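You operate a simulated robot arm through the tools that you are given. There is no shell and no other tool. Be economical: measure what you need, move in short steps, check, and stop when the job is done.

You run a simulated robot arm. Do the job below in one go: nothing can be reset, and whatever is moved stays where it is left.

TASK
File the report and switch off the printer, computer and monitor.
Fine: the report goes in the grey tray; fold the flap up.

The check looks at the end state, three seconds after you hand in, the way a careful person would. Anything else that was tipped, shoved, dropped, spilled or broken makes it a failure. Flat cloth is picked up by pressing the open fingertips on it (5 to 10 N) and closing them slowly along it; thin cloth reads only 2 to 8 mm in the jaws.

THE ROBOT
A 7-joint arm with a two-finger parallel gripper on a trunk, on a base that drives. Base frame: it is fixed to the floor where the robot stands at the start and does not move with it; the origin is under the middle of the robot, x ahead of it, y to its left, z up. Lengths are in m, angles in degrees, forces in N, time in s.
Its first joint turns from -115.0 to 115.0 degrees. Places, roughly: computer [0.6, -0.4, 1.1]; computer power button [0.4, -0.4, 1]; eject button [0.4, -0.4, 1.2]; keyboard down key [0.5, -1, 0.9]; keyboard enter key [0.5, -0.9, 0.9]; keyboard new key [0.6, -0.8, 0.9]; keyboard page key [0.6, -1, 0.9]; keyboard print key [0.6, -0.9, 0.9]; keyboard rinse key [0.6, -0.8, 0.9]; keyboard run key [0.6, -0.7, 0.9]; keyboard save key [0.6, -0.9, 0.9]; keyboard stop key [0.6, -0.8, 0.9]; keyboard up key [0.5, -1, 0.9]; monitor [0.8, -0.9, 1.1]; monitor power button [0.7, -0.9, 1]; mouse wheel [0.3, -1.3, 0.9]. Payload 3.91 kg.
The TCP is the grasp point between the finger pads, 0.03 m short of the fingertips. In the tool frame z runs along the fingers and y along their closing line. Largest opening 0.11 m; finger width 0.02, thickness 0.01; the body of the gripper, 0.048 by 0.112 m, starts 0.055 m behind the TCP.
Orientation is that of the tool frame in the base frame, as a unit quaternion [x, y, z, w]. With the fingers straight down and closing along the base's y, the tool's x points along the base's -x, its y along +y and its z along -z.

THE INTERFACE
- The arm moves only by the tool drive_tool. Its argument "increments" is a list of rows, each a list of 3 entries, a list of its own where there are three numbers: the shift along the base's x, y, z in m, then the turn, a rotation vector about the base's x, y, z in degrees, then the gripper command, from -1 (shut) to 1 (fully open), values between in proportion. In form: [[[dx, dy, dz], [rx, ry, rz], jaw], ...]. A call has 1 to 10 rows; each row is the pose to reach, as a shift and turn from the pose commanded when the call began. Each row takes 0.2 s and may step no farther than 0.05 m and 8.6 degrees from the row before; otherwise, or with a gripper value out of range, the whole call is refused. Where a pose cannot be reached the arm comes as near as it can. A force on the tool above 40 N (or 10 N above the force at the start of the call, whichever is more), or a blocked arm, ends the call early, and 0.2 s more pass. Each finger travels about 0.108 m/s and halts on what it meets, pressing with about 34 N; the grip force reading is that of the motor and also rises with nothing between the fingers. The clock runs only during rows and for 0.2 s after the last one: add rows that repeat a pose to give the fingers time. The reply holds the time, the measured pose of the TCP, the force on the tool along the base axes, the opening and the grip force, in the units named above and with some noise, with the torque about the TCP (base axes, N m) and any sound that the robot's microphone picked up.
- Cameras (640 x 400 px; columns grow to the right, rows downward): "scene" is now at [0.0042, 0.1143, 1.6346]; the picture's right is [-0.51, -0.86, 0.00], its down [-0.70, 0.41, -0.59] and it looks along [0.51, -0.30, -0.81] (base axes); focal length 272 px, centre (320, 200). "wrist" rides on the gripper at [0.072, 0.017, -0.103] in the tool frame; the picture's right is [-0.23, 0.97, 0.00], its down [-0.76, -0.18, -0.62] and it looks along [-0.61, -0.14, 0.78] (tool axes); focal length 222 px, centre (320, 200). There is no depth. A picture from a camera that has moved, and an enlarged one, comes with that camera's place and axes in the base frame and with its lens. The place of the scene camera against the robot may be out by one fixed shift of up to 0.012 m in any direction.
- grab_frame(camera): a new picture of that camera. The clock stands still meanwhile.
- lift_body(by): slides the trunk up (or, below 0, down) by that many m; the arm and the scene camera ride with it, the base frame stays. It gives what a move gives, with no picture.
- steer(legs): drives the robot by 1 to 6 legs, each [ahead, turn to the left] in m and degrees, along the robot's own axes; the way and the turn of a leg run together, so that a leg with both is an arc; at most 1.5 m and 180 degrees a leg. The arm and the cameras ride along, it lands a little off, and it stops where it bumps. It gives what a move gives.
- turn_head(pan, tilt): turns the head with the scene camera to pan (to the left, within 155 degrees either way) and tilt (down, from -29 to 69), counted from straight ahead of the robot. It gives what a move gives.
- zoom(camera, box): a new picture of the part [left, top, right, bottom] of that camera's present view, enlarged. The clock stands still meanwhile.
- hand_in(): hands the job in; it is judged then, once.

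Go step by step. Nothing tells you exact positions but the pictures and the camera data: compare them with the known pose of the tool, close in by small moves and look again before you grip or let go. The budget is 120 turns and 90 pictures, counting those below and the enlarged ones. Unless the task says otherwise, let go and move clear before handing in, and close with one line.

The tools are called after "Emit:" as a command line: name --argument value ..., lists and objects as JSON in quotes. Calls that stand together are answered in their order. drive_tool: Moves the arm, as the interface text tells. Its arguments: {"type":"object","properties":{"increments":{"type":"array"}},"required":["increments"]} The other tools are called the same way: lift_body (by) slides the trunk up or down; steer (legs) drives the base; turn_head (pan, tilt) turns the head that bears the scene camera; grab_frame (camera) takes a picture; zoom (camera, box) takes an enlarged picture of a part of a camera's view; hand_in () hands the job in.

At the start:

```text
clock: 0.0
tool_pos: [0.4986, -0.1942, 1.2006]
orientation: [0.003, 1.0, 0.0, 0.0]
force: [0.7, 1.4, -0.4]
ft_torque: [0.02, -0.01, -0.03]
gripper_width: 0.1097
grasp_force: 0.1
trunk travel left (down, up): [-0.75, 0.24]
robot x, y, heading: [-0.0018, -0.002, 0.4]
head pan, tilt: [-30.5, 53.9]
```

scene: 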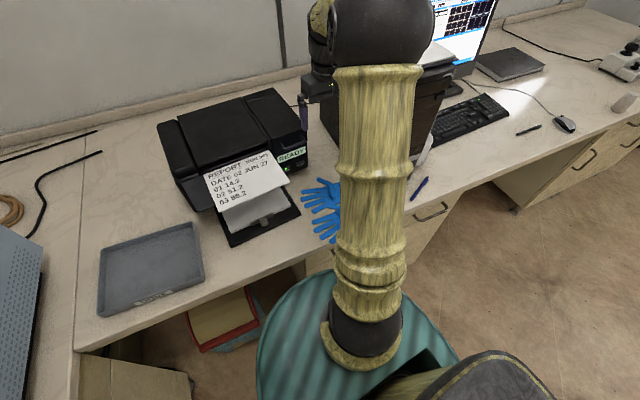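
wrist: 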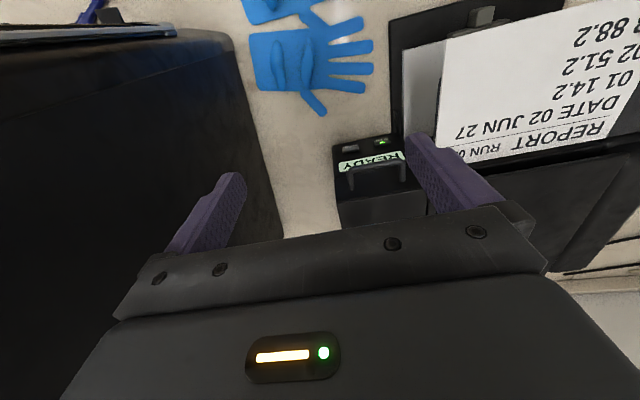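

I see the printer with the report on its output flap, the grey tray to its left, and the computer and monitor to the right. I'll look closer first.

Emit:
zoom --camera "scene" --box '[150, 80, 350, 260]'

Emit:
zoom --camera "wrist" --box '[320, 0, 640, 220]'

Emit:
turn_head --pan -50 --tilt 30

```text
2.22 times, centred on (250, 170) of scene
camera zoom: at [0.0042, 0.1143, 1.6346], right [-0.51, -0.86, 0.0], down [-0.7, 0.41, -0.59], along [0.51, -0.3, -0.81], focal length 604 px, centre (476, 267)
```

zoom: 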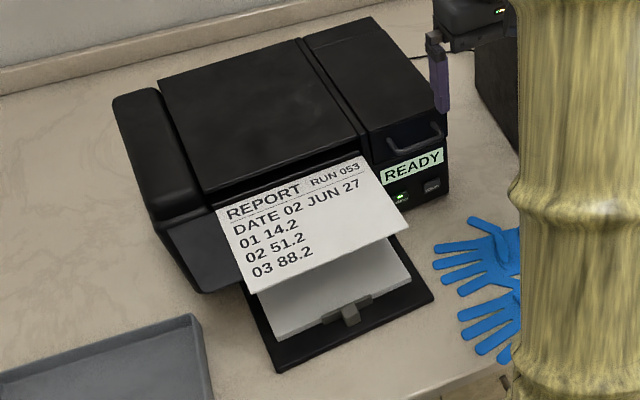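

```text
1.82 times, centred on (480, 110) of wrist
camera zoom: at [0.4265, -0.176, 1.3033], right [0.23, 0.97, 0.0], down [0.76, -0.18, 0.62], along [0.61, -0.14, -0.78], focal length 404 px, centre (29, 364)
```

zoom: 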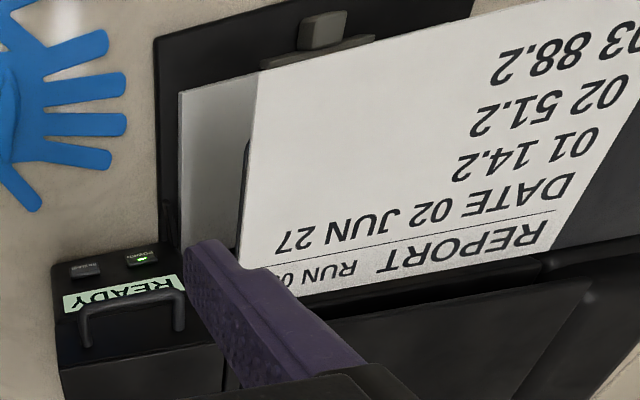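

```text
clock: 0.9
tool_pos: [0.5, -0.1938, 1.2015]
orientation: [0.003, 1.0, 0.0, 0.0]
force: [-0.8, 0.1, 0.0]
ft_torque: [-0.01, 0.0, -0.01]
gripper_width: 0.1099
grasp_force: 0.1
trunk travel left (down, up): [-0.75, 0.24]
robot x, y, heading: [-0.0004, 0.002, 0.0]
head pan, tilt: [-50.0, 30.0]
```

The report hangs out of the printer slot above its output flap. Let me view the other devices and the button labels.

Emit:
grab_frame --camera "scene"

Emit:
zoom --camera "wrist" --box '[320, 120, 440, 210]'

```text
85 pictures are left
camera scene: at [-0.0006, 0.0823, 1.6691], right [-0.77, -0.64, 0.0], down [-0.32, 0.38, -0.87], along [0.56, -0.66, -0.5], focal length 272 px, centre (320, 200)
```

scene: 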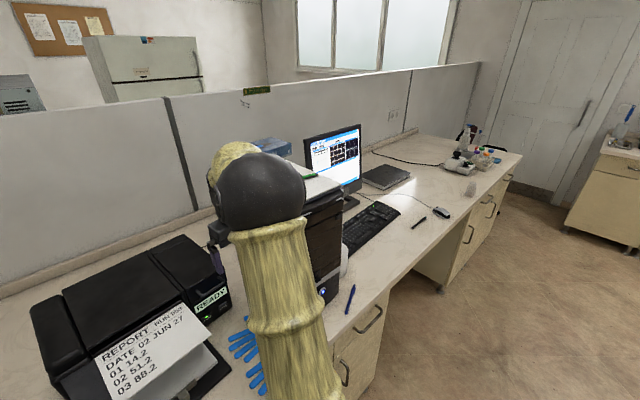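

```text
4.44 times, centred on (380, 165) of wrist
camera zoom: at [0.4266, -0.176, 1.3033], right [0.23, 0.97, 0.0], down [0.76, -0.18, 0.62], along [0.61, -0.14, -0.78], focal length 987 px, centre (53, 356)
```

zoom: 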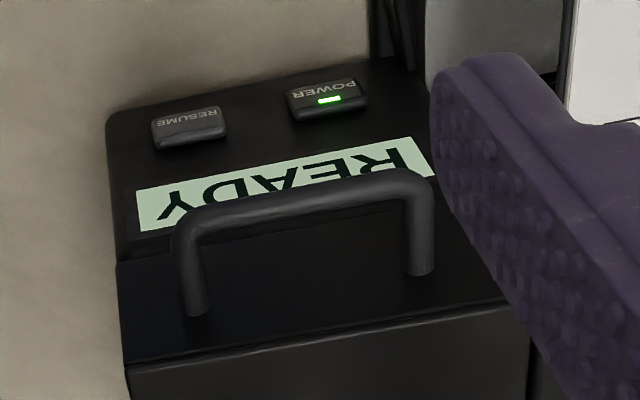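

Emit:
zoom --camera "scene" --box '[290, 110, 450, 220]'

Emit:
zoom --camera "scene" --box '[280, 180, 380, 320]'

Emit:
turn_head --pan 10 --tilt 55

Emit:
grab_frame --camera "scene"

```text
3.64 times, centred on (370, 165) of scene
camera zoom: at [-0.0006, 0.0823, 1.6691], right [-0.77, -0.64, 0.0], down [-0.32, 0.38, -0.87], along [0.56, -0.66, -0.5], focal length 988 px, centre (138, 327)
```

zoom: 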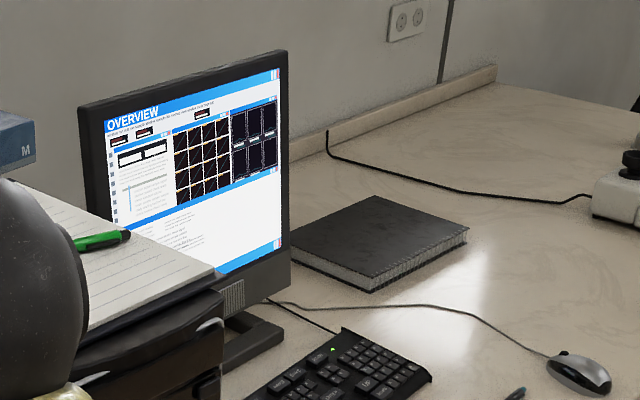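

```text
2.86 times, centred on (330, 250) of scene
camera zoom: at [-0.0006, 0.0823, 1.6691], right [-0.77, -0.64, 0.0], down [-0.32, 0.38, -0.87], along [0.56, -0.66, -0.5], focal length 777 px, centre (291, 57)
```

zoom: 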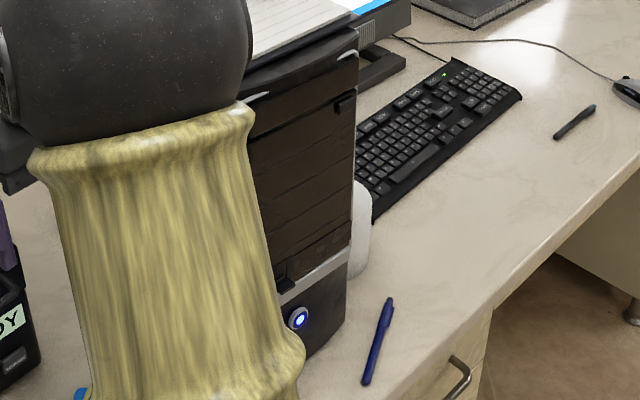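

```text
clock: 2.2
tool_pos: [0.4988, -0.1933, 1.1998]
orientation: [0.003, 1.0, 0.001, 0.001]
force: [0.3, 0.0, 0.5]
ft_torque: [-0.01, 0.0, 0.03]
gripper_width: 0.1101
grasp_force: 0.2
trunk travel left (down, up): [-0.75, 0.24]
robot x, y, heading: [-0.0015, -0.0004, -0.1]
head pan, tilt: [10.0, 55.0]
```

```text
81 pictures are left
camera scene: at [0.0122, 0.164, 1.6332], right [0.17, -0.98, 0.0], down [-0.81, -0.14, -0.57], along [0.56, 0.1, -0.82], focal length 272 px, centre (320, 200)
```

scene: 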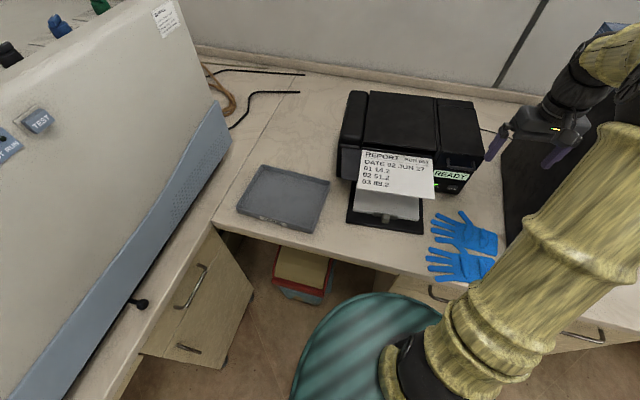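

Emit:
zoom --camera "scene" --box '[320, 130, 480, 240]'

Emit:
zoom --camera "scene" --box '[220, 150, 350, 250]'

```text
3.64 times, centred on (400, 185) of scene
camera zoom: at [0.0122, 0.164, 1.6332], right [0.17, -0.98, 0.0], down [-0.81, -0.14, -0.57], along [0.56, 0.1, -0.82], focal length 988 px, centre (29, 254)
```

zoom: 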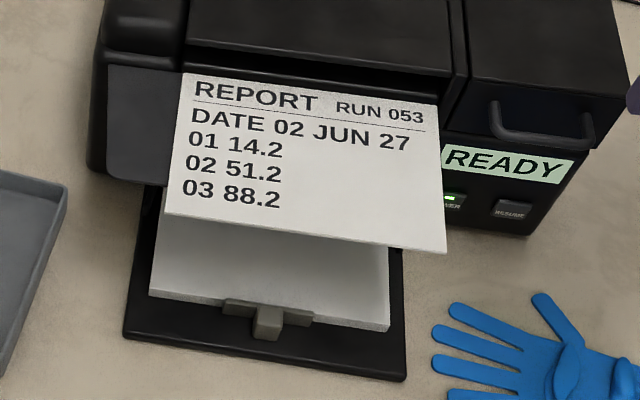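

```text
4.00 times, centred on (285, 200) of scene
camera zoom: at [0.0122, 0.164, 1.6332], right [0.17, -0.98, 0.0], down [-0.81, -0.14, -0.57], along [0.56, 0.1, -0.82], focal length 1087 px, centre (460, 200)
```

zoom: 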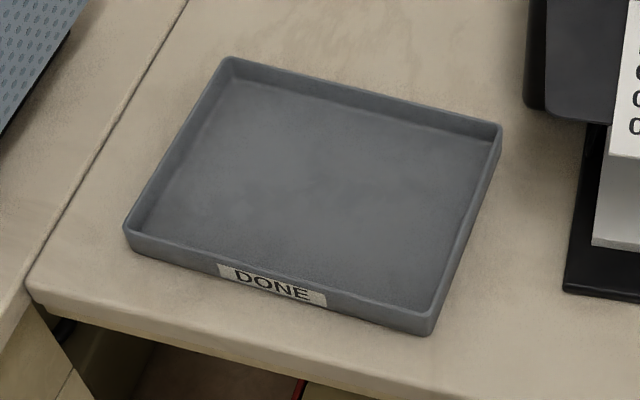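

The table is at about z≈0.865 by triangulation, the printer panel at about (0.61,-0.14,0.98), and the report's free edge near x≈0.56, y≈0.02. I'll back off and lower the trunk to get a better view and a horizontal approach.

Emit:
steer --legs '[[-0.25, 0]]'

Emit:
lift_body --by -0.12

Emit:
turn_head --pan 0 --tilt 40

Emit:
grab_frame --camera "scene"

Emit:
grab_frame --camera "wrist"

```text
clock: 4.0
tool_pos: [0.2511, -0.1943, 1.2008]
orientation: [0.003, 1.0, 0.001, 0.001]
force: [-0.4, -0.2, -0.4]
ft_torque: [-0.01, -0.04, -0.03]
gripper_width: 0.1101
grasp_force: 0.1
trunk travel left (down, up): [-0.75, 0.24]
robot x, y, heading: [-0.249, -0.0059, -0.0]
head pan, tilt: [10.0, 55.0]
```

```text
clock: 5.5
tool_pos: [0.2526, -0.1943, 1.0812]
orientation: [0.002, 1.0, 0.0, -0.001]
force: [-0.2, -0.3, 0.3]
ft_torque: [0.0, -0.02, 0.03]
gripper_width: 0.1101
grasp_force: 0.0
trunk travel left (down, up): [-0.63, 0.36]
robot x, y, heading: [-0.2485, 0.0032, 0.1]
head pan, tilt: [10.0, 55.0]
```

```text
clock: 6.3
tool_pos: [0.2518, -0.1939, 1.0802]
orientation: [0.002, 1.0, 0.0, 0.0]
force: [0.1, -0.4, 0.8]
ft_torque: [-0.02, -0.03, 0.01]
gripper_width: 0.11
grasp_force: 0.0
trunk travel left (down, up): [-0.63, 0.36]
robot x, y, heading: [-0.2466, -0.0021, -0.2]
head pan, tilt: [0.0, 40.0]
```

```text
78 pictures are left
camera scene: at [-0.2217, 0.1515, 1.5338], right [0.0, -1.0, 0.0], down [-0.64, 0.0, -0.77], along [0.77, 0.0, -0.64], focal length 272 px, centre (320, 200)
```

scene: 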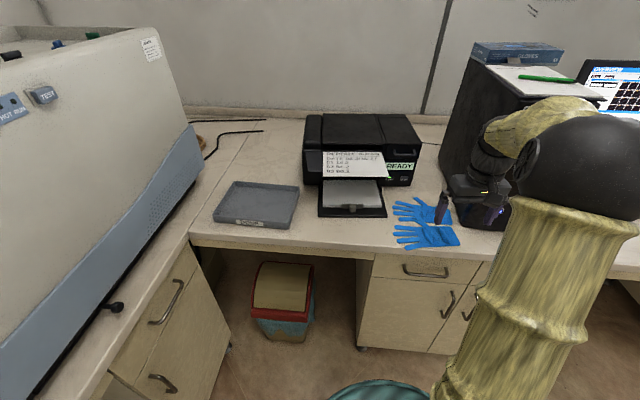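

```text
77 pictures are left
camera wrist: at [0.1788, -0.176, 1.1834], right [0.23, 0.97, 0.0], down [0.76, -0.18, 0.62], along [0.61, -0.14, -0.78], focal length 222 px, centre (320, 200)
```

wrist: 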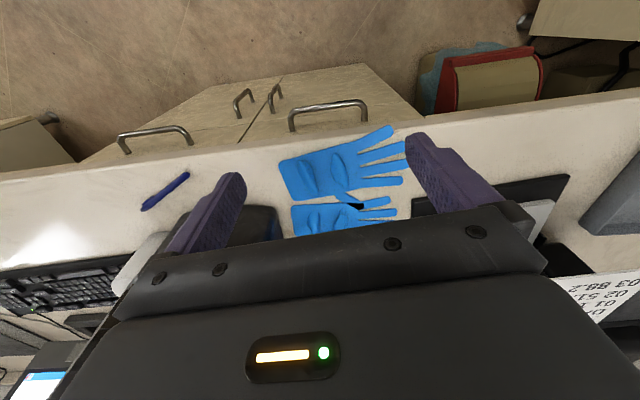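

Emit:
zoom --camera "scene" --box '[290, 100, 440, 230]'

Emit:
zoom --camera "scene" --box '[200, 160, 320, 250]'

```text
3.08 times, centred on (365, 165) of scene
camera zoom: at [-0.2217, 0.1515, 1.5338], right [0.0, -1.0, 0.0], down [-0.64, 0.0, -0.77], along [0.77, 0.0, -0.64], focal length 836 px, centre (182, 308)
```

zoom: 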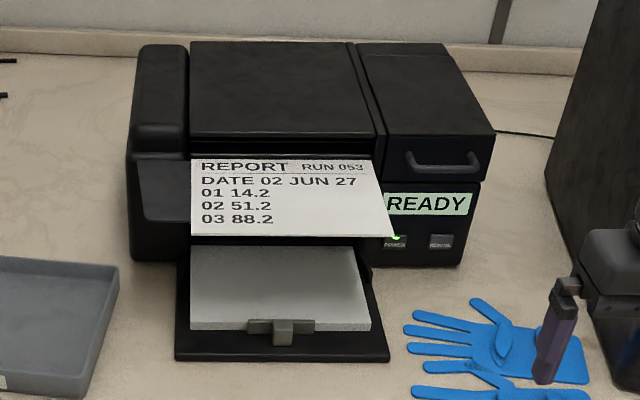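

```text
4.44 times, centred on (260, 205) of scene
camera zoom: at [-0.2217, 0.1515, 1.5338], right [0.0, -1.0, 0.0], down [-0.64, 0.0, -0.77], along [0.77, 0.0, -0.64], focal length 1208 px, centre (587, 178)
```

zoom: 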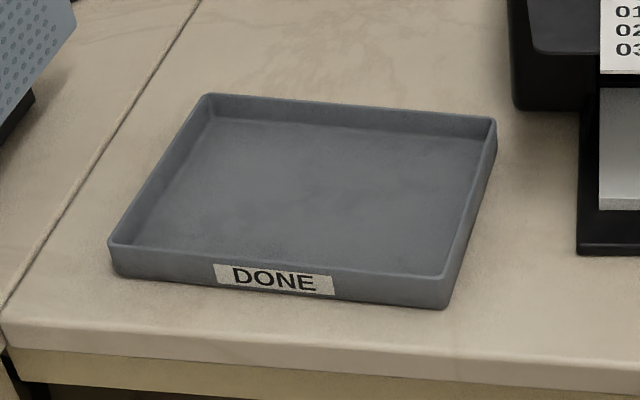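

The report sheet lies horizontally at z≈1.05 with its free edge at x≈0.47, spanning y≈-0.06..0.14; the flap sits below at z≈0.89. I'll turn the gripper to point forward, clear of everything.

Emit:
drive_tool --increments '[[[0, 0.02, 0], [0, -8.5, 0], 1], [[0, 0.04, 0], [0, -17, 0], 1], [[0, 0.06, 0], [0, -25.5, 0], 1], [[0, 0.08, 0], [0, -34, 0], 1], [[0, 0.1, 0], [0, -42.5, 0], 1], [[0, 0.12, 0], [0, -51, 0], 1], [[0, 0.14, 0], [0, -59.5, 0], 1], [[0, 0.16, 0], [0, -68, 0], 1], [[0, 0.18, 0], [0, -76.5, 0], 1], [[0, 0.2, 0], [0, -85, 0], 1]]'

Emit:
drive_tool --increments '[[[0, 0, 0], [8.5, 0, 0], 1], [[0, 0, 0], [17, 0, 0], 1], [[0, 0, 0], [25.5, 0, 0], 1], [[0, 0, 0], [34, 0, 0], 1], [[0, 0, 0], [42.5, 0, 0], 1], [[0, 0, 0], [51, 0, 0], 1], [[0, 0, 0], [59.5, 0, 0], 1], [[0, 0, 0], [68, 0, 0], 1], [[0, 0, 0], [76.5, 0, 0], 1], [[0, 0, 0], [85, 0, 0], 1]]'

Emit:
grab_frame --camera "scene"

Emit:
grab_frame --camera "wrist"

```text
clock: 8.5
tool_pos: [0.2854, -0.0537, 1.095]
orientation: [-0.01, 0.737, 0.01, 0.675]
force: [-0.6, 0.2, -0.5]
ft_torque: [0.02, 0.04, -0.03]
gripper_width: 0.1102
grasp_force: 0.1
out of reach, approached as far as the arm can: row 6, 8, 9, 10
trunk travel left (down, up): [-0.63, 0.36]
robot x, y, heading: [-0.2458, -0.0001, -0.2]
head pan, tilt: [0.0, 40.0]
```

```text
clock: 10.7
tool_pos: [0.2841, -0.0538, 1.096]
orientation: [0.459, 0.542, 0.501, 0.495]
force: [-0.6, -0.2, 0.4]
ft_torque: [-0.03, -0.02, 0.0]
gripper_width: 0.1099
grasp_force: 0.0
trunk travel left (down, up): [-0.63, 0.36]
robot x, y, heading: [-0.2496, -0.0017, -0.1]
head pan, tilt: [0.0, 40.0]
```

```text
74 pictures are left
camera scene: at [-0.2216, 0.1514, 1.5339], right [0.0, -1.0, 0.0], down [-0.64, 0.0, -0.77], along [0.77, 0.0, -0.64], focal length 272 px, centre (320, 200)
```

scene: 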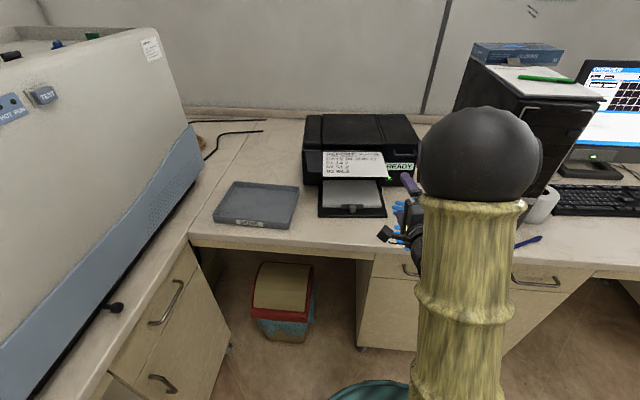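

```text
73 pictures are left
camera wrist: at [0.175, 0.0109, 1.1068], right [0.02, -0.15, 0.99], down [-0.55, -0.83, -0.11], along [0.83, -0.55, -0.1], focal length 222 px, centre (320, 200)
```

wrist: 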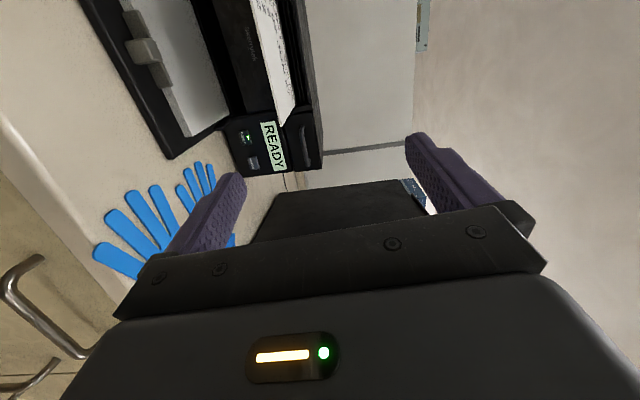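

The gripper now points forward with the fingers opening vertically. I'll level it and move to just before the report's front edge.

Emit:
drive_tool --increments '[[[0.02, 0.02, -0.01], [1.1, 0, -1.3], 1], [[0.04, 0.04, -0.02], [2.2, -0.1, -2.6], 1], [[0.06, 0.06, -0.03], [3.3, -0.2, -3.9], 1], [[0.085, 0.08, -0.04], [4.4, -0.3, -5.1], 1], [[0.11, 0.094, -0.046], [4.4, -0.3, -5.1], 1]]'

Emit:
grab_frame --camera "scene"

Emit:
grab_frame --camera "wrist"

```text
clock: 11.9
tool_pos: [0.2919, -0.0588, 1.0322]
orientation: [0.477, 0.528, 0.494, 0.5]
force: [-0.4, 0.3, 0.7]
ft_torque: [-0.01, -0.02, -0.03]
gripper_width: 0.11
grasp_force: 0.0
out of reach, approached as far as the arm can: row 1, 2, 3, 4, 5
trunk travel left (down, up): [-0.63, 0.36]
robot x, y, heading: [-0.2516, 0.0034, -0.1]
head pan, tilt: [0.0, 40.0]
```

```text
72 pictures are left
camera scene: at [-0.2252, 0.1539, 1.5338], right [0.0, -1.0, 0.0], down [-0.64, 0.0, -0.77], along [0.77, 0.0, -0.64], focal length 272 px, centre (320, 200)
```

scene: 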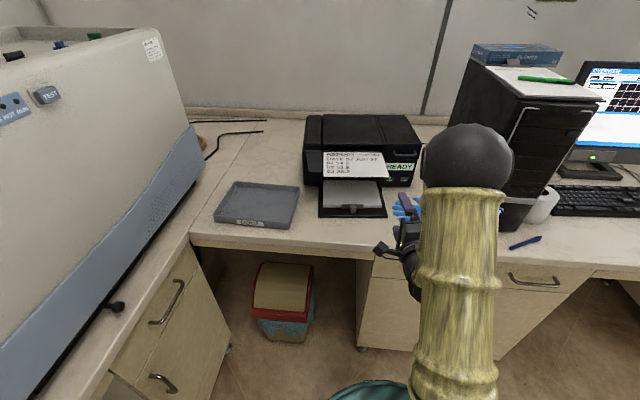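

```text
71 pictures are left
camera wrist: at [0.1844, 0.0108, 1.0452], right [0.02, -0.17, 0.99], down [-0.59, -0.8, -0.13], along [0.81, -0.58, -0.12], focal length 222 px, centre (320, 200)
```

wrist: 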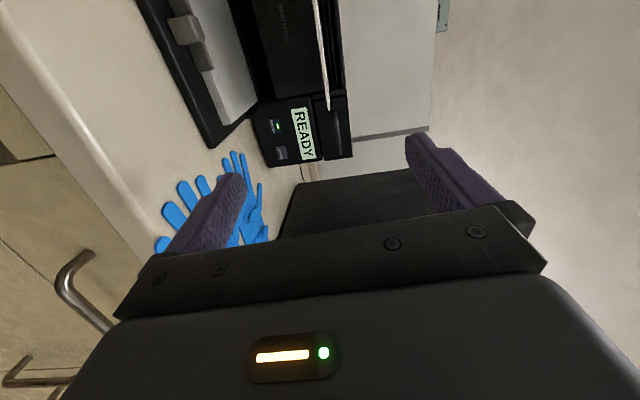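

Emit:
drive_tool --increments '[[[0.02, 0, 0.01], [0, 0, 0], 1], [[0.04, 0, 0.02], [0, 0, 0], 1], [[0.06, 0, 0.02], [0, 0, 0], 1], [[0.08, 0, 0.02], [0, 0, 0], 1], [[0.1, 0, 0.02], [0, 0, 0], 1]]'

```text
clock: 13.1
tool_pos: [0.3787, -0.057, 1.0738]
orientation: [0.484, 0.533, 0.49, 0.491]
force: [0.2, 0.9, -0.1]
ft_torque: [0.04, 0.03, -0.09]
gripper_width: 0.1099
grasp_force: 0.1
out of reach, approached as far as the arm can: row 3, 4, 5
trunk travel left (down, up): [-0.63, 0.36]
robot x, y, heading: [-0.249, 0.0019, -0.1]
head pan, tilt: [0.0, 40.0]
```

Emit:
drive_tool --increments '[[[-0.02, 0, 0.03], [0, 0, 0], 1], [[-0.04, 0.01, 0.06], [0, 0, 0], 1], [[-0.04, 0.02, 0.1], [0, 0, 0], 1], [[-0.04, 0.03, 0.14], [0, 0, 0], 1], [[-0.04, 0.04, 0.17], [0, 0, 0], 1]]'

Emit:
lift_body --by -0.15

```text
clock: 14.3
tool_pos: [0.3376, -0.0198, 1.2469]
orientation: [0.477, 0.529, 0.494, 0.498]
force: [-0.7, 0.2, 0.2]
ft_torque: [-0.02, 0.0, 0.03]
gripper_width: 0.11
grasp_force: 0.0
trunk travel left (down, up): [-0.63, 0.36]
robot x, y, heading: [-0.2479, 0.0018, 0.1]
head pan, tilt: [0.0, 40.0]
```

```text
clock: 16.0
tool_pos: [0.337, -0.0214, 1.0948]
orientation: [0.477, 0.529, 0.493, 0.499]
force: [0.1, 0.5, 0.2]
ft_torque: [0.03, -0.02, -0.02]
gripper_width: 0.11
grasp_force: 0.0
trunk travel left (down, up): [-0.48, 0.51]
robot x, y, heading: [-0.2502, 0.0013, -0.1]
head pan, tilt: [0.0, 40.0]
```

Emit:
drive_tool --increments '[[[0.015, 0.015, -0.01], [1, 0, -0.9], 1], [[0.03, 0.03, -0.02], [2, -0.4, -1.8], 1], [[0.045, 0.045, -0.035], [3.3, -0.8, -2.6], 1], [[0.063, 0.061, -0.045], [3.3, -0.8, -2.6], 1]]'

Emit:
grab_frame --camera "scene"

Emit:
grab_frame --camera "wrist"

```text
clock: 17.0
tool_pos: [0.4003, 0.0419, 1.051]
orientation: [0.5, 0.499, 0.501, 0.5]
force: [0.1, -0.2, -0.7]
ft_torque: [0.02, 0.01, -0.01]
gripper_width: 0.1099
grasp_force: 0.0
trunk travel left (down, up): [-0.48, 0.51]
robot x, y, heading: [-0.2465, -0.0027, 0.1]
head pan, tilt: [0.0, 40.0]
```

```text
70 pictures are left
camera scene: at [-0.2216, 0.1518, 1.3838], right [0.0, -1.0, 0.0], down [-0.64, 0.0, -0.77], along [0.77, 0.0, -0.64], focal length 272 px, centre (320, 200)
```

scene: 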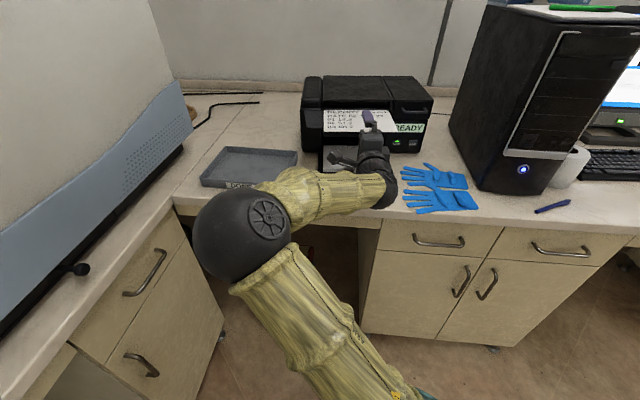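

```text
69 pictures are left
camera wrist: at [0.2959, 0.1139, 1.0665], right [0.0, -0.23, 0.97], down [-0.62, -0.76, -0.18], along [0.78, -0.61, -0.14], focal length 222 px, centre (320, 200)
```

wrist: 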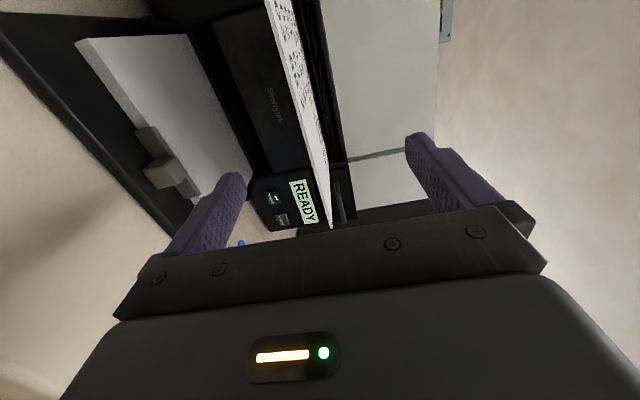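

Emit:
zoom --camera "wrist" --box '[220, 0, 380, 240]'

Emit:
zoom --camera "scene" --box '[290, 60, 450, 200]'

```text
1.67 times, centred on (300, 120) of wrist
camera zoom: at [0.2959, 0.1139, 1.0665], right [0.0, -0.23, 0.97], down [-0.62, -0.76, -0.18], along [0.78, -0.61, -0.14], focal length 370 px, centre (353, 333)
```

zoom: 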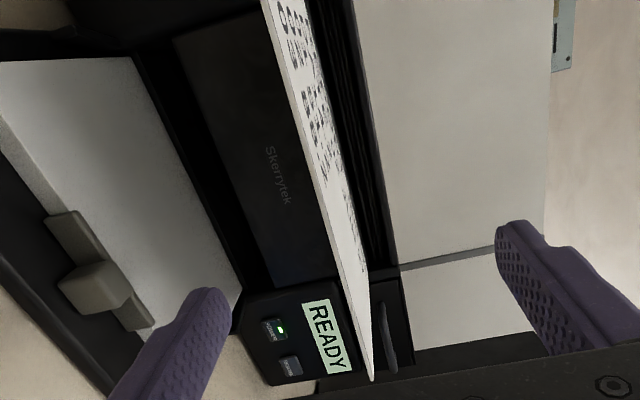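

```text
2.86 times, centred on (370, 130) of scene
camera zoom: at [-0.2216, 0.1518, 1.3838], right [0.0, -1.0, 0.0], down [-0.64, 0.0, -0.77], along [0.77, 0.0, -0.64], focal length 777 px, centre (177, 400)
```

zoom: 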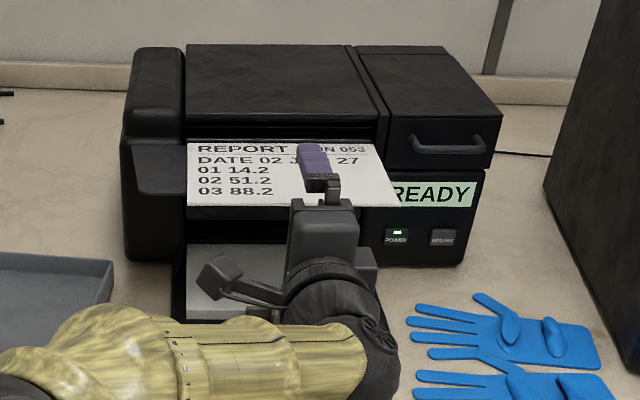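

Report edge triangulates to x≈0.466, z≈1.04. I slide the open fingers around its edge.

Emit:
drive_tool --increments '[[[0.02, 0, -0.012], [0, 0, 0], 1], [[0.045, 0, -0.012], [0, 0, 0], 1], [[0.07, 0, -0.012], [0, 0, 0], 1], [[0.088, 0, -0.012], [0, 0, 0], 1]]'

Emit:
drive_tool --increments '[[[0, 0, 0], [0, 0, 0], 0.5], [[0, 0, 0], [0, 0, 0], 0], [[0, 0, 0], [0, 0, 0], -0.4], [[0, 0, 0], [0, 0, 0], -0.6], [[0, 0, 0], [0, 0, 0], -0.6]]'

Emit:
grab_frame --camera "wrist"

```text
clock: 18.0
tool_pos: [0.4884, 0.0417, 1.0385]
orientation: [0.5, 0.5, 0.501, 0.499]
force: [0.3, 0.6, 0.0]
ft_torque: [0.04, 0.01, -0.02]
gripper_width: 0.1102
grasp_force: 0.0
trunk travel left (down, up): [-0.48, 0.51]
robot x, y, heading: [-0.2509, 0.0017, 0.1]
head pan, tilt: [0.0, 40.0]
```

```text
clock: 19.2
tool_pos: [0.4883, 0.0425, 1.0391]
orientation: [0.5, 0.501, 0.5, 0.499]
force: [0.6, 0.1, 0.0]
ft_torque: [0.01, 0.01, -0.01]
gripper_width: 0.022
grasp_force: 0.2
trunk travel left (down, up): [-0.48, 0.51]
robot x, y, heading: [-0.249, 0.0017, 0.0]
head pan, tilt: [0.0, 40.0]
```

```text
66 pictures are left
camera wrist: at [0.3844, 0.1141, 1.0544], right [0.0, -0.23, 0.97], down [-0.62, -0.76, -0.18], along [0.78, -0.61, -0.14], focal length 222 px, centre (320, 200)
```

wrist: 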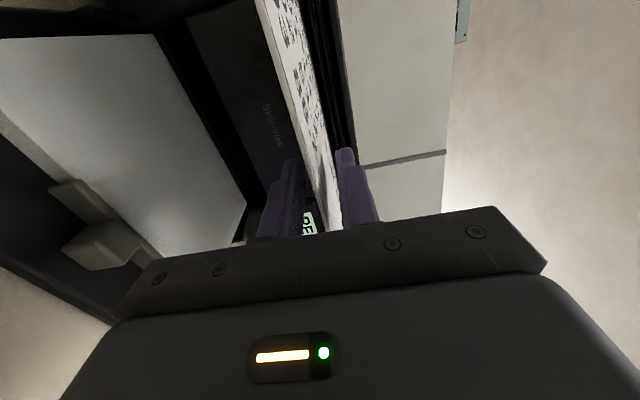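

The sheet is between the pads, slightly nearer the upper one. I close on it.

Emit:
drive_tool --increments '[[[0, 0, 0.003], [0, 0, 0], -0.7], [[0, 0, 0.003], [0, 0, 0], -0.85], [[0, 0, 0.003], [0, 0, 0], -1], [[0, 0, 0.003], [0, 0, 0], -1]]'

Emit:
grab_frame --camera "wrist"

```text
clock: 20.2
tool_pos: [0.4889, 0.041, 1.0411]
orientation: [0.5, 0.5, 0.5, 0.499]
force: [0.4, -0.5, 0.2]
ft_torque: [0.02, 0.01, -0.01]
gripper_width: 0.0017
grasp_force: 33.7
trunk travel left (down, up): [-0.48, 0.51]
robot x, y, heading: [-0.2446, 0.0027, -0.3]
head pan, tilt: [0.0, 40.0]
```

```text
65 pictures are left
camera wrist: at [0.3842, 0.1138, 1.0575], right [0.0, -0.23, 0.97], down [-0.62, -0.76, -0.18], along [0.78, -0.61, -0.14], focal length 222 px, centre (320, 200)
```

wrist: 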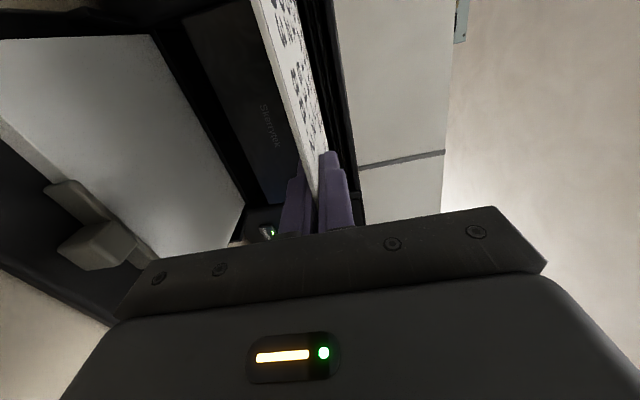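

Gripped (1.7 mm between the pads). I pull it straight out a few centimetres and check.

Emit:
drive_tool --increments '[[[-0.015, 0, 0], [0, 0, 0], -1], [[-0.03, 0, 0], [0, 0, 0], -1], [[-0.045, 0, 0], [0, 0, 0], -1], [[-0.06, 0, 0], [0, 0, 0], -1]]'

Emit:
grab_frame --camera "scene"

```text
clock: 21.2
tool_pos: [0.4272, 0.0404, 1.0406]
orientation: [0.5, 0.5, 0.5, 0.499]
force: [-0.6, 0.0, -0.8]
ft_torque: [-0.01, 0.03, 0.01]
gripper_width: 0.002
grasp_force: 33.5
trunk travel left (down, up): [-0.48, 0.51]
robot x, y, heading: [-0.2472, -0.0029, -0.0]
head pan, tilt: [0.0, 40.0]
```

```text
64 pictures are left
camera scene: at [-0.2217, 0.1515, 1.3838], right [0.0, -1.0, 0.0], down [-0.64, 0.0, -0.77], along [0.77, 0.0, -0.64], focal length 272 px, centre (320, 200)
```

scene: 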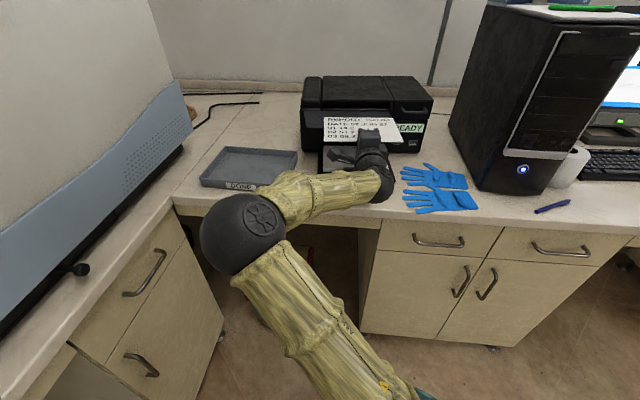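

Emit:
drive_tool --increments '[[[-0.025, 0, 0], [0, 0, 0], -1], [[-0.05, 0, 0], [0, 0, 0], -1], [[-0.075, 0, 0], [0, 0, 0], -1], [[-0.1, 0, 0], [0, 0, 0], -1], [[-0.12, 0, 0.01], [0, 0, 0], -1]]'

Emit:
zoom --camera "scene" --box '[180, 60, 450, 270]'

```text
clock: 22.4
tool_pos: [0.3077, 0.0405, 1.052]
orientation: [0.499, 0.5, 0.502, 0.499]
force: [-0.1, -0.3, 0.9]
ft_torque: [0.0, -0.01, 0.0]
gripper_width: 0.0032
grasp_force: 0.0
trunk travel left (down, up): [-0.48, 0.51]
robot x, y, heading: [-0.2461, -0.0038, -0.1]
head pan, tilt: [0.0, 40.0]
```

```text
1.90 times, centred on (315, 165) of scene
camera zoom: at [-0.2217, 0.1516, 1.3838], right [0.0, -1.0, 0.0], down [-0.64, 0.0, -0.77], along [0.77, 0.0, -0.64], focal length 518 px, centre (330, 267)
```

zoom: 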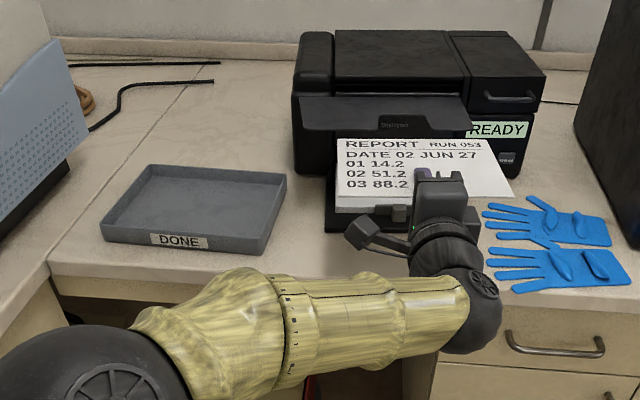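

Emit:
grab_frame --camera "wrist"

Emit:
zoom --camera "scene" --box '[290, 70, 430, 190]'

```text
62 pictures are left
camera wrist: at [0.2035, 0.1135, 1.0677], right [0.0, -0.23, 0.97], down [-0.62, -0.76, -0.18], along [0.78, -0.6, -0.14], focal length 222 px, centre (320, 200)
```

wrist: 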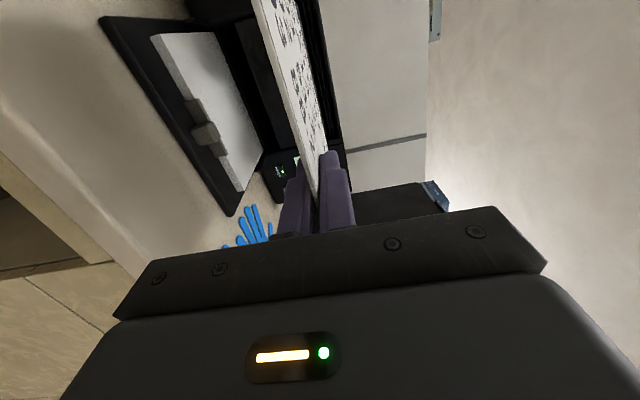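

```text
3.33 times, centred on (360, 130) of scene
camera zoom: at [-0.2217, 0.1516, 1.3838], right [0.0, -1.0, 0.0], down [-0.64, 0.0, -0.77], along [0.77, 0.0, -0.64], focal length 906 px, centre (187, 433)
```

zoom: 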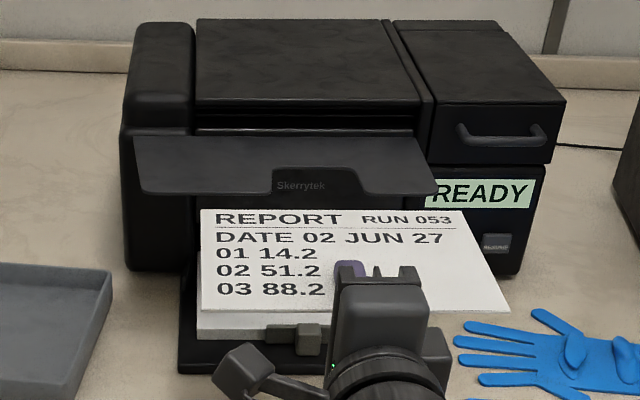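

The report is free and in the grip. Underneath it was the printer's own hinged "Skerrytek" output flap – that's the flap to fold up later. I now carry the report left toward the tray, watching the elbow.

Emit:
drive_tool --increments '[[[0, 0.0, 0.04], [0, 0, 0], -1], [[0, 0.03, 0.06], [0, 0, 0], -1], [[0, 0.07, 0.06], [0, 0, 0], -1], [[0, 0.11, 0.06], [0, 0, 0], -1], [[0, 0.15, 0.06], [0, 0, 0], -1]]'

Emit:
grab_frame --camera "scene"

```text
clock: 23.6
tool_pos: [0.3079, 0.1913, 1.1117]
orientation: [0.5, 0.5, 0.501, 0.499]
force: [-0.1, -0.4, 0.7]
ft_torque: [0.01, 0.02, -0.01]
gripper_width: 0.0017
grasp_force: 33.9
trunk travel left (down, up): [-0.48, 0.51]
robot x, y, heading: [-0.2461, 0.0019, 0.0]
head pan, tilt: [0.0, 40.0]
```

```text
60 pictures are left
camera scene: at [-0.2217, 0.1517, 1.3838], right [0.0, -1.0, 0.0], down [-0.64, 0.0, -0.77], along [0.77, 0.0, -0.64], focal length 272 px, centre (320, 200)
```

scene: 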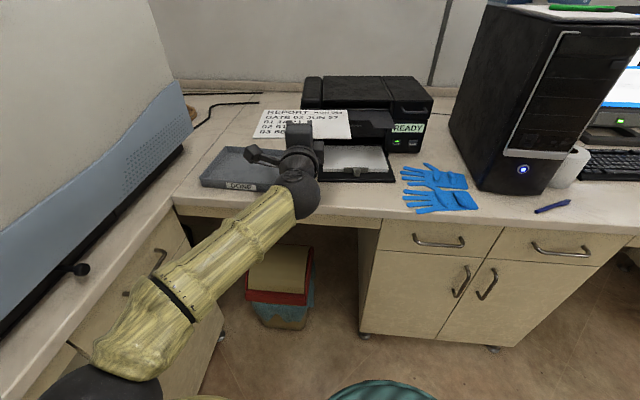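

Emit:
drive_tool --increments '[[[0.01, 0.03, 0], [0, 0, -2], -1], [[0.03, 0.06, 0], [0, 0, -4], -1], [[0.05, 0.09, 0], [0, 0, -6.5], -1], [[0.08, 0.12, 0], [0, 0, -8.5], -1]]'

Emit:
grab_frame --camera "scene"

```text
clock: 24.6
tool_pos: [0.3892, 0.3115, 1.1128]
orientation: [0.535, 0.461, 0.463, 0.535]
force: [0.6, 0.1, -0.4]
ft_torque: [0.02, 0.03, -0.01]
gripper_width: 0.0016
grasp_force: 34.2
trunk travel left (down, up): [-0.48, 0.51]
robot x, y, heading: [-0.2493, 0.0032, -0.3]
head pan, tilt: [0.0, 40.0]
```

```text
59 pictures are left
camera scene: at [-0.2217, 0.1513, 1.3838], right [0.0, -1.0, 0.0], down [-0.64, 0.0, -0.77], along [0.77, 0.0, -0.64], focal length 272 px, centre (320, 200)
```

scene: 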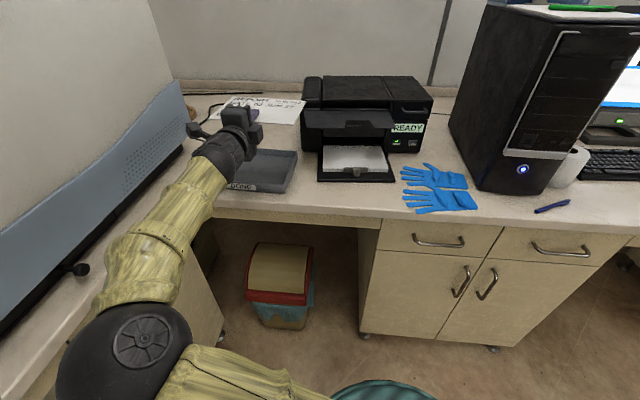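

Now pitch the gripper 30° down and come over the tray.

Emit:
drive_tool --increments '[[[0.02, 0.018, 0], [1.1, 7.4, 0], -1], [[0.04, 0.036, 0], [2.2, 14.8, 0], -1], [[0.06, 0.055, -0.02], [3.3, 22.3, 0], -1], [[0.08, 0.073, -0.05], [4.45, 29.7, 0], -1], [[0.1, 0.073, -0.08], [4.45, 29.7, 0], -1]]'

Emit:
grab_frame --camera "scene"

Emit:
grab_frame --camera "wrist"

```text
clock: 25.8
tool_pos: [0.4895, 0.3811, 1.0313]
orientation: [0.657, 0.564, 0.326, 0.378]
force: [-1.2, -0.4, -0.8]
ft_torque: [0.0, 0.0, 0.01]
gripper_width: 0.0018
grasp_force: 34.1
trunk travel left (down, up): [-0.48, 0.51]
robot x, y, heading: [-0.2482, -0.0008, -0.0]
head pan, tilt: [0.0, 40.0]
```

```text
58 pictures are left
camera scene: at [-0.2211, 0.1514, 1.3839], right [0.0, -1.0, 0.0], down [-0.64, 0.0, -0.77], along [0.77, 0.0, -0.64], focal length 272 px, centre (320, 200)
```

scene: 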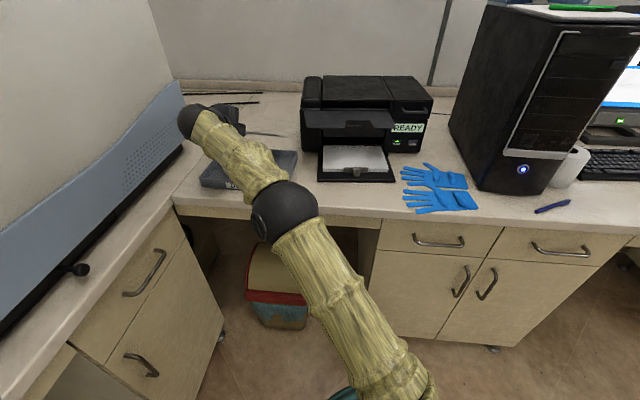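

```text
57 pictures are left
camera wrist: at [0.4191, 0.4653, 1.097], right [0.45, -0.3, 0.84], down [-0.73, -0.66, 0.16], along [0.51, -0.69, -0.52], focal length 222 px, centre (320, 200)
```

wrist: 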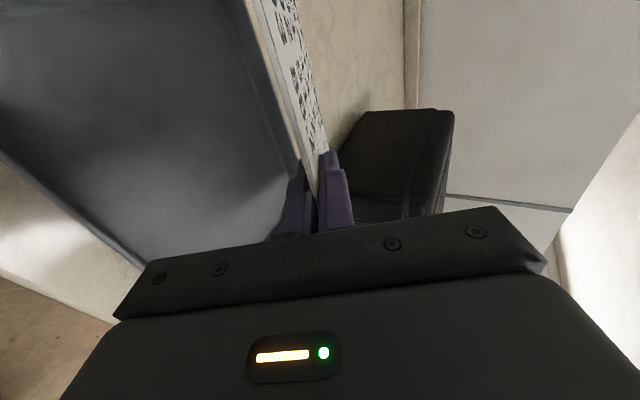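

Emit:
drive_tool --increments '[[[0.003, 0, -0.02], [0, 0, 0], -1], [[0.006, 0, -0.04], [0, 0, 0], -1], [[0.01, 0, -0.06], [0, 0, 0], -1], [[0.01, 0, -0.07], [0, 0, 0], -1]]'

Emit:
grab_frame --camera "scene"

Emit:
grab_frame --camera "wrist"

```text
clock: 26.8
tool_pos: [0.4986, 0.3845, 0.9579]
orientation: [0.656, 0.567, 0.326, 0.377]
force: [0.6, 0.4, -0.1]
ft_torque: [-0.02, 0.0, -0.02]
gripper_width: 0.0019
grasp_force: 33.9
trunk travel left (down, up): [-0.48, 0.51]
robot x, y, heading: [-0.2449, -0.0004, 0.0]
head pan, tilt: [0.0, 40.0]
```

```text
56 pictures are left
camera scene: at [-0.2207, 0.1522, 1.3836], right [0.0, -1.0, 0.0], down [-0.64, 0.0, -0.77], along [0.77, 0.0, -0.64], focal length 272 px, centre (320, 200)
```

scene: 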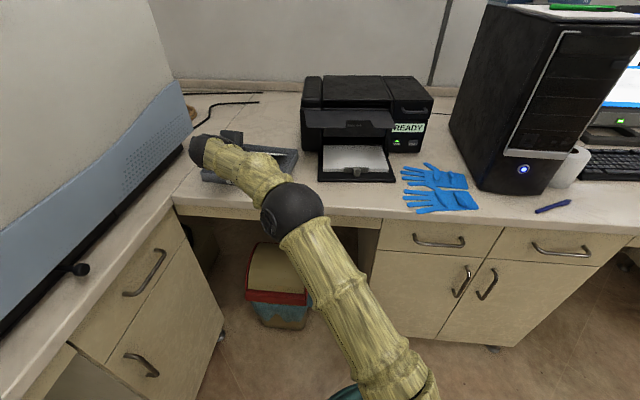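

```text
55 pictures are left
camera wrist: at [0.4284, 0.4688, 1.0242], right [0.45, -0.3, 0.84], down [-0.73, -0.66, 0.16], along [0.51, -0.69, -0.52], focal length 222 px, centre (320, 200)
```

wrist: 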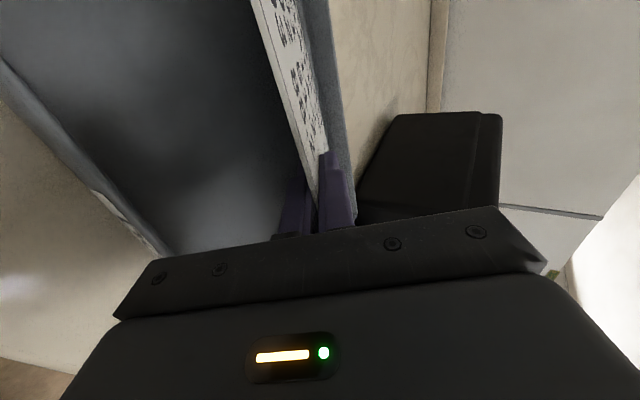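

Emit:
zoom --camera "scene" --box '[180, 120, 320, 220]'

Emit:
zoom --camera "wrist" --box '[200, 0, 400, 200]'

```text
4.00 times, centred on (250, 170) of scene
camera zoom: at [-0.2207, 0.1522, 1.3836], right [0.0, -1.0, 0.0], down [-0.64, 0.0, -0.77], along [0.77, 0.0, -0.64], focal length 1087 px, centre (600, 320)
```

zoom: 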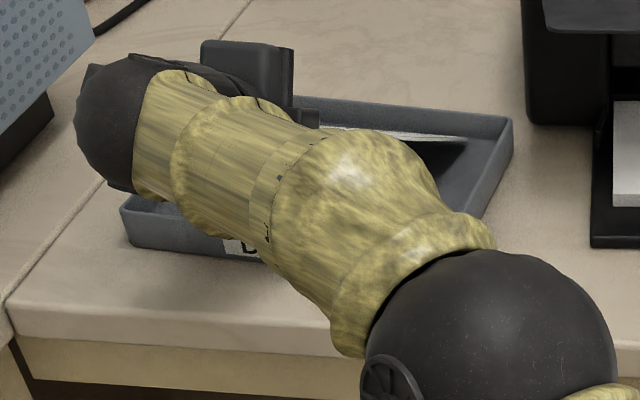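

```text
2.00 times, centred on (300, 100) of wrist
camera zoom: at [0.4284, 0.4688, 1.0242], right [0.45, -0.3, 0.84], down [-0.73, -0.66, 0.16], along [0.51, -0.69, -0.52], focal length 444 px, centre (360, 400)
```

zoom: 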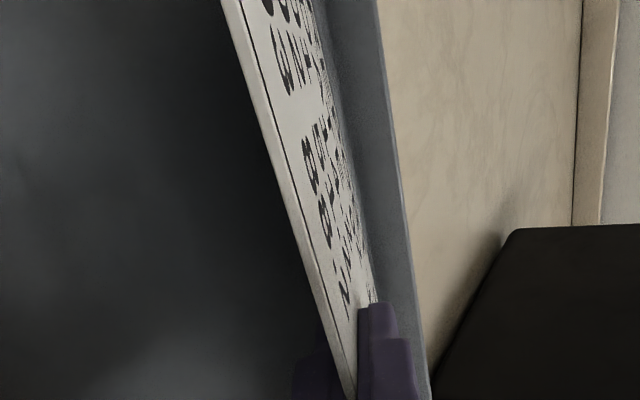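

The sheet is above the tray's inside with its far edge just over the floor. I lower gently until it touches.

Emit:
drive_tool --increments '[[[0, 0, -0.005], [0, 0, 0], -1], [[0, 0, -0.01], [0, 0, 0], -1], [[0, 0, -0.014], [0, 0, 0], -1], [[0, 0, -0.018], [0, 0, 0], -1]]'

Emit:
zoom --camera "scene" --box '[180, 120, 320, 220]'

Emit:
grab_frame --camera "wrist"

```text
clock: 27.8
tool_pos: [0.4962, 0.3834, 0.9488]
orientation: [0.655, 0.563, 0.33, 0.38]
force: [-5.0, 1.3, 17.5]
ft_torque: [-0.18, -1.69, 0.07]
gripper_width: 0.0025
grasp_force: 33.9
trunk travel left (down, up): [-0.48, 0.51]
robot x, y, heading: [-0.2465, -0.0009, 0.3]
head pan, tilt: [0.0, 40.0]
```

```text
4.00 times, centred on (250, 170) of scene
camera zoom: at [-0.2246, 0.1508, 1.3843], right [0.0, -1.0, 0.0], down [-0.64, 0.0, -0.77], along [0.77, 0.0, -0.64], focal length 1087 px, centre (600, 320)
```

zoom: 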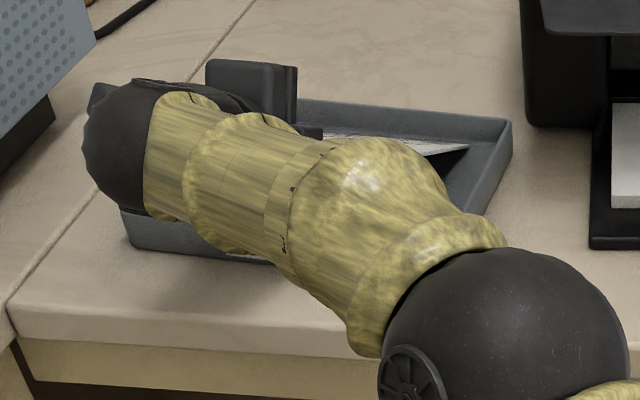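

```text
51 pictures are left
camera wrist: at [0.4255, 0.4675, 1.0139], right [0.44, -0.3, 0.85], down [-0.73, -0.66, 0.15], along [0.52, -0.69, -0.51], focal length 222 px, centre (320, 200)
```

wrist: 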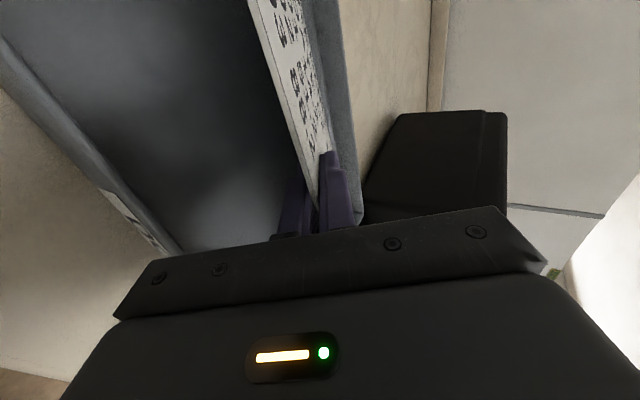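

Contact was felt at the sheet's far edge (floor ≈0.888). I'll back off slightly, shift a centimetre deeper, and open partly.

Emit:
drive_tool --increments '[[[0, 0, 0.01], [0, 0, 0], -1], [[0.01, -0.0015, 0.012], [0, 0, 0], -1], [[0.01, -0.0015, 0.012], [0, 0, 0], -0.5], [[0.01, -0.0015, 0.012], [0, 0, 0], 0], [[0.01, -0.0015, 0.012], [0, 0, 0], 0.1], [[0.01, -0.0015, 0.012], [0, 0, 0], 0.1]]'

Emit:
grab_frame --camera "wrist"

Emit:
zoom --camera "scene" --box '[180, 120, 320, 220]'

```text
clock: 29.2
tool_pos: [0.508, 0.3826, 0.9551]
orientation: [0.656, 0.565, 0.327, 0.378]
force: [0.5, -0.2, 0.6]
ft_torque: [-0.02, -0.01, 0.03]
gripper_width: 0.0602
grasp_force: 0.0
trunk travel left (down, up): [-0.48, 0.51]
robot x, y, heading: [-0.2493, 0.0015, 0.1]
head pan, tilt: [0.0, 40.0]
```

```text
50 pictures are left
camera wrist: at [0.4381, 0.4665, 1.0208], right [0.45, -0.3, 0.84], down [-0.73, -0.66, 0.16], along [0.51, -0.69, -0.52], focal length 222 px, centre (320, 200)
```

wrist: 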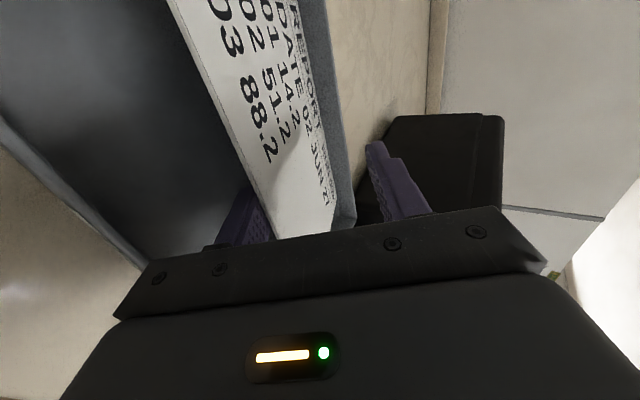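

```text
4.00 times, centred on (250, 170) of scene
camera zoom: at [-0.2216, 0.1516, 1.3838], right [0.0, -1.0, 0.0], down [-0.64, 0.0, -0.77], along [0.77, 0.0, -0.64], focal length 1087 px, centre (600, 320)
```

zoom: 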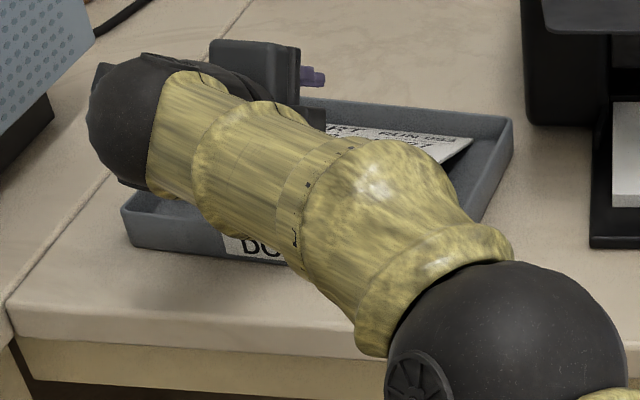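

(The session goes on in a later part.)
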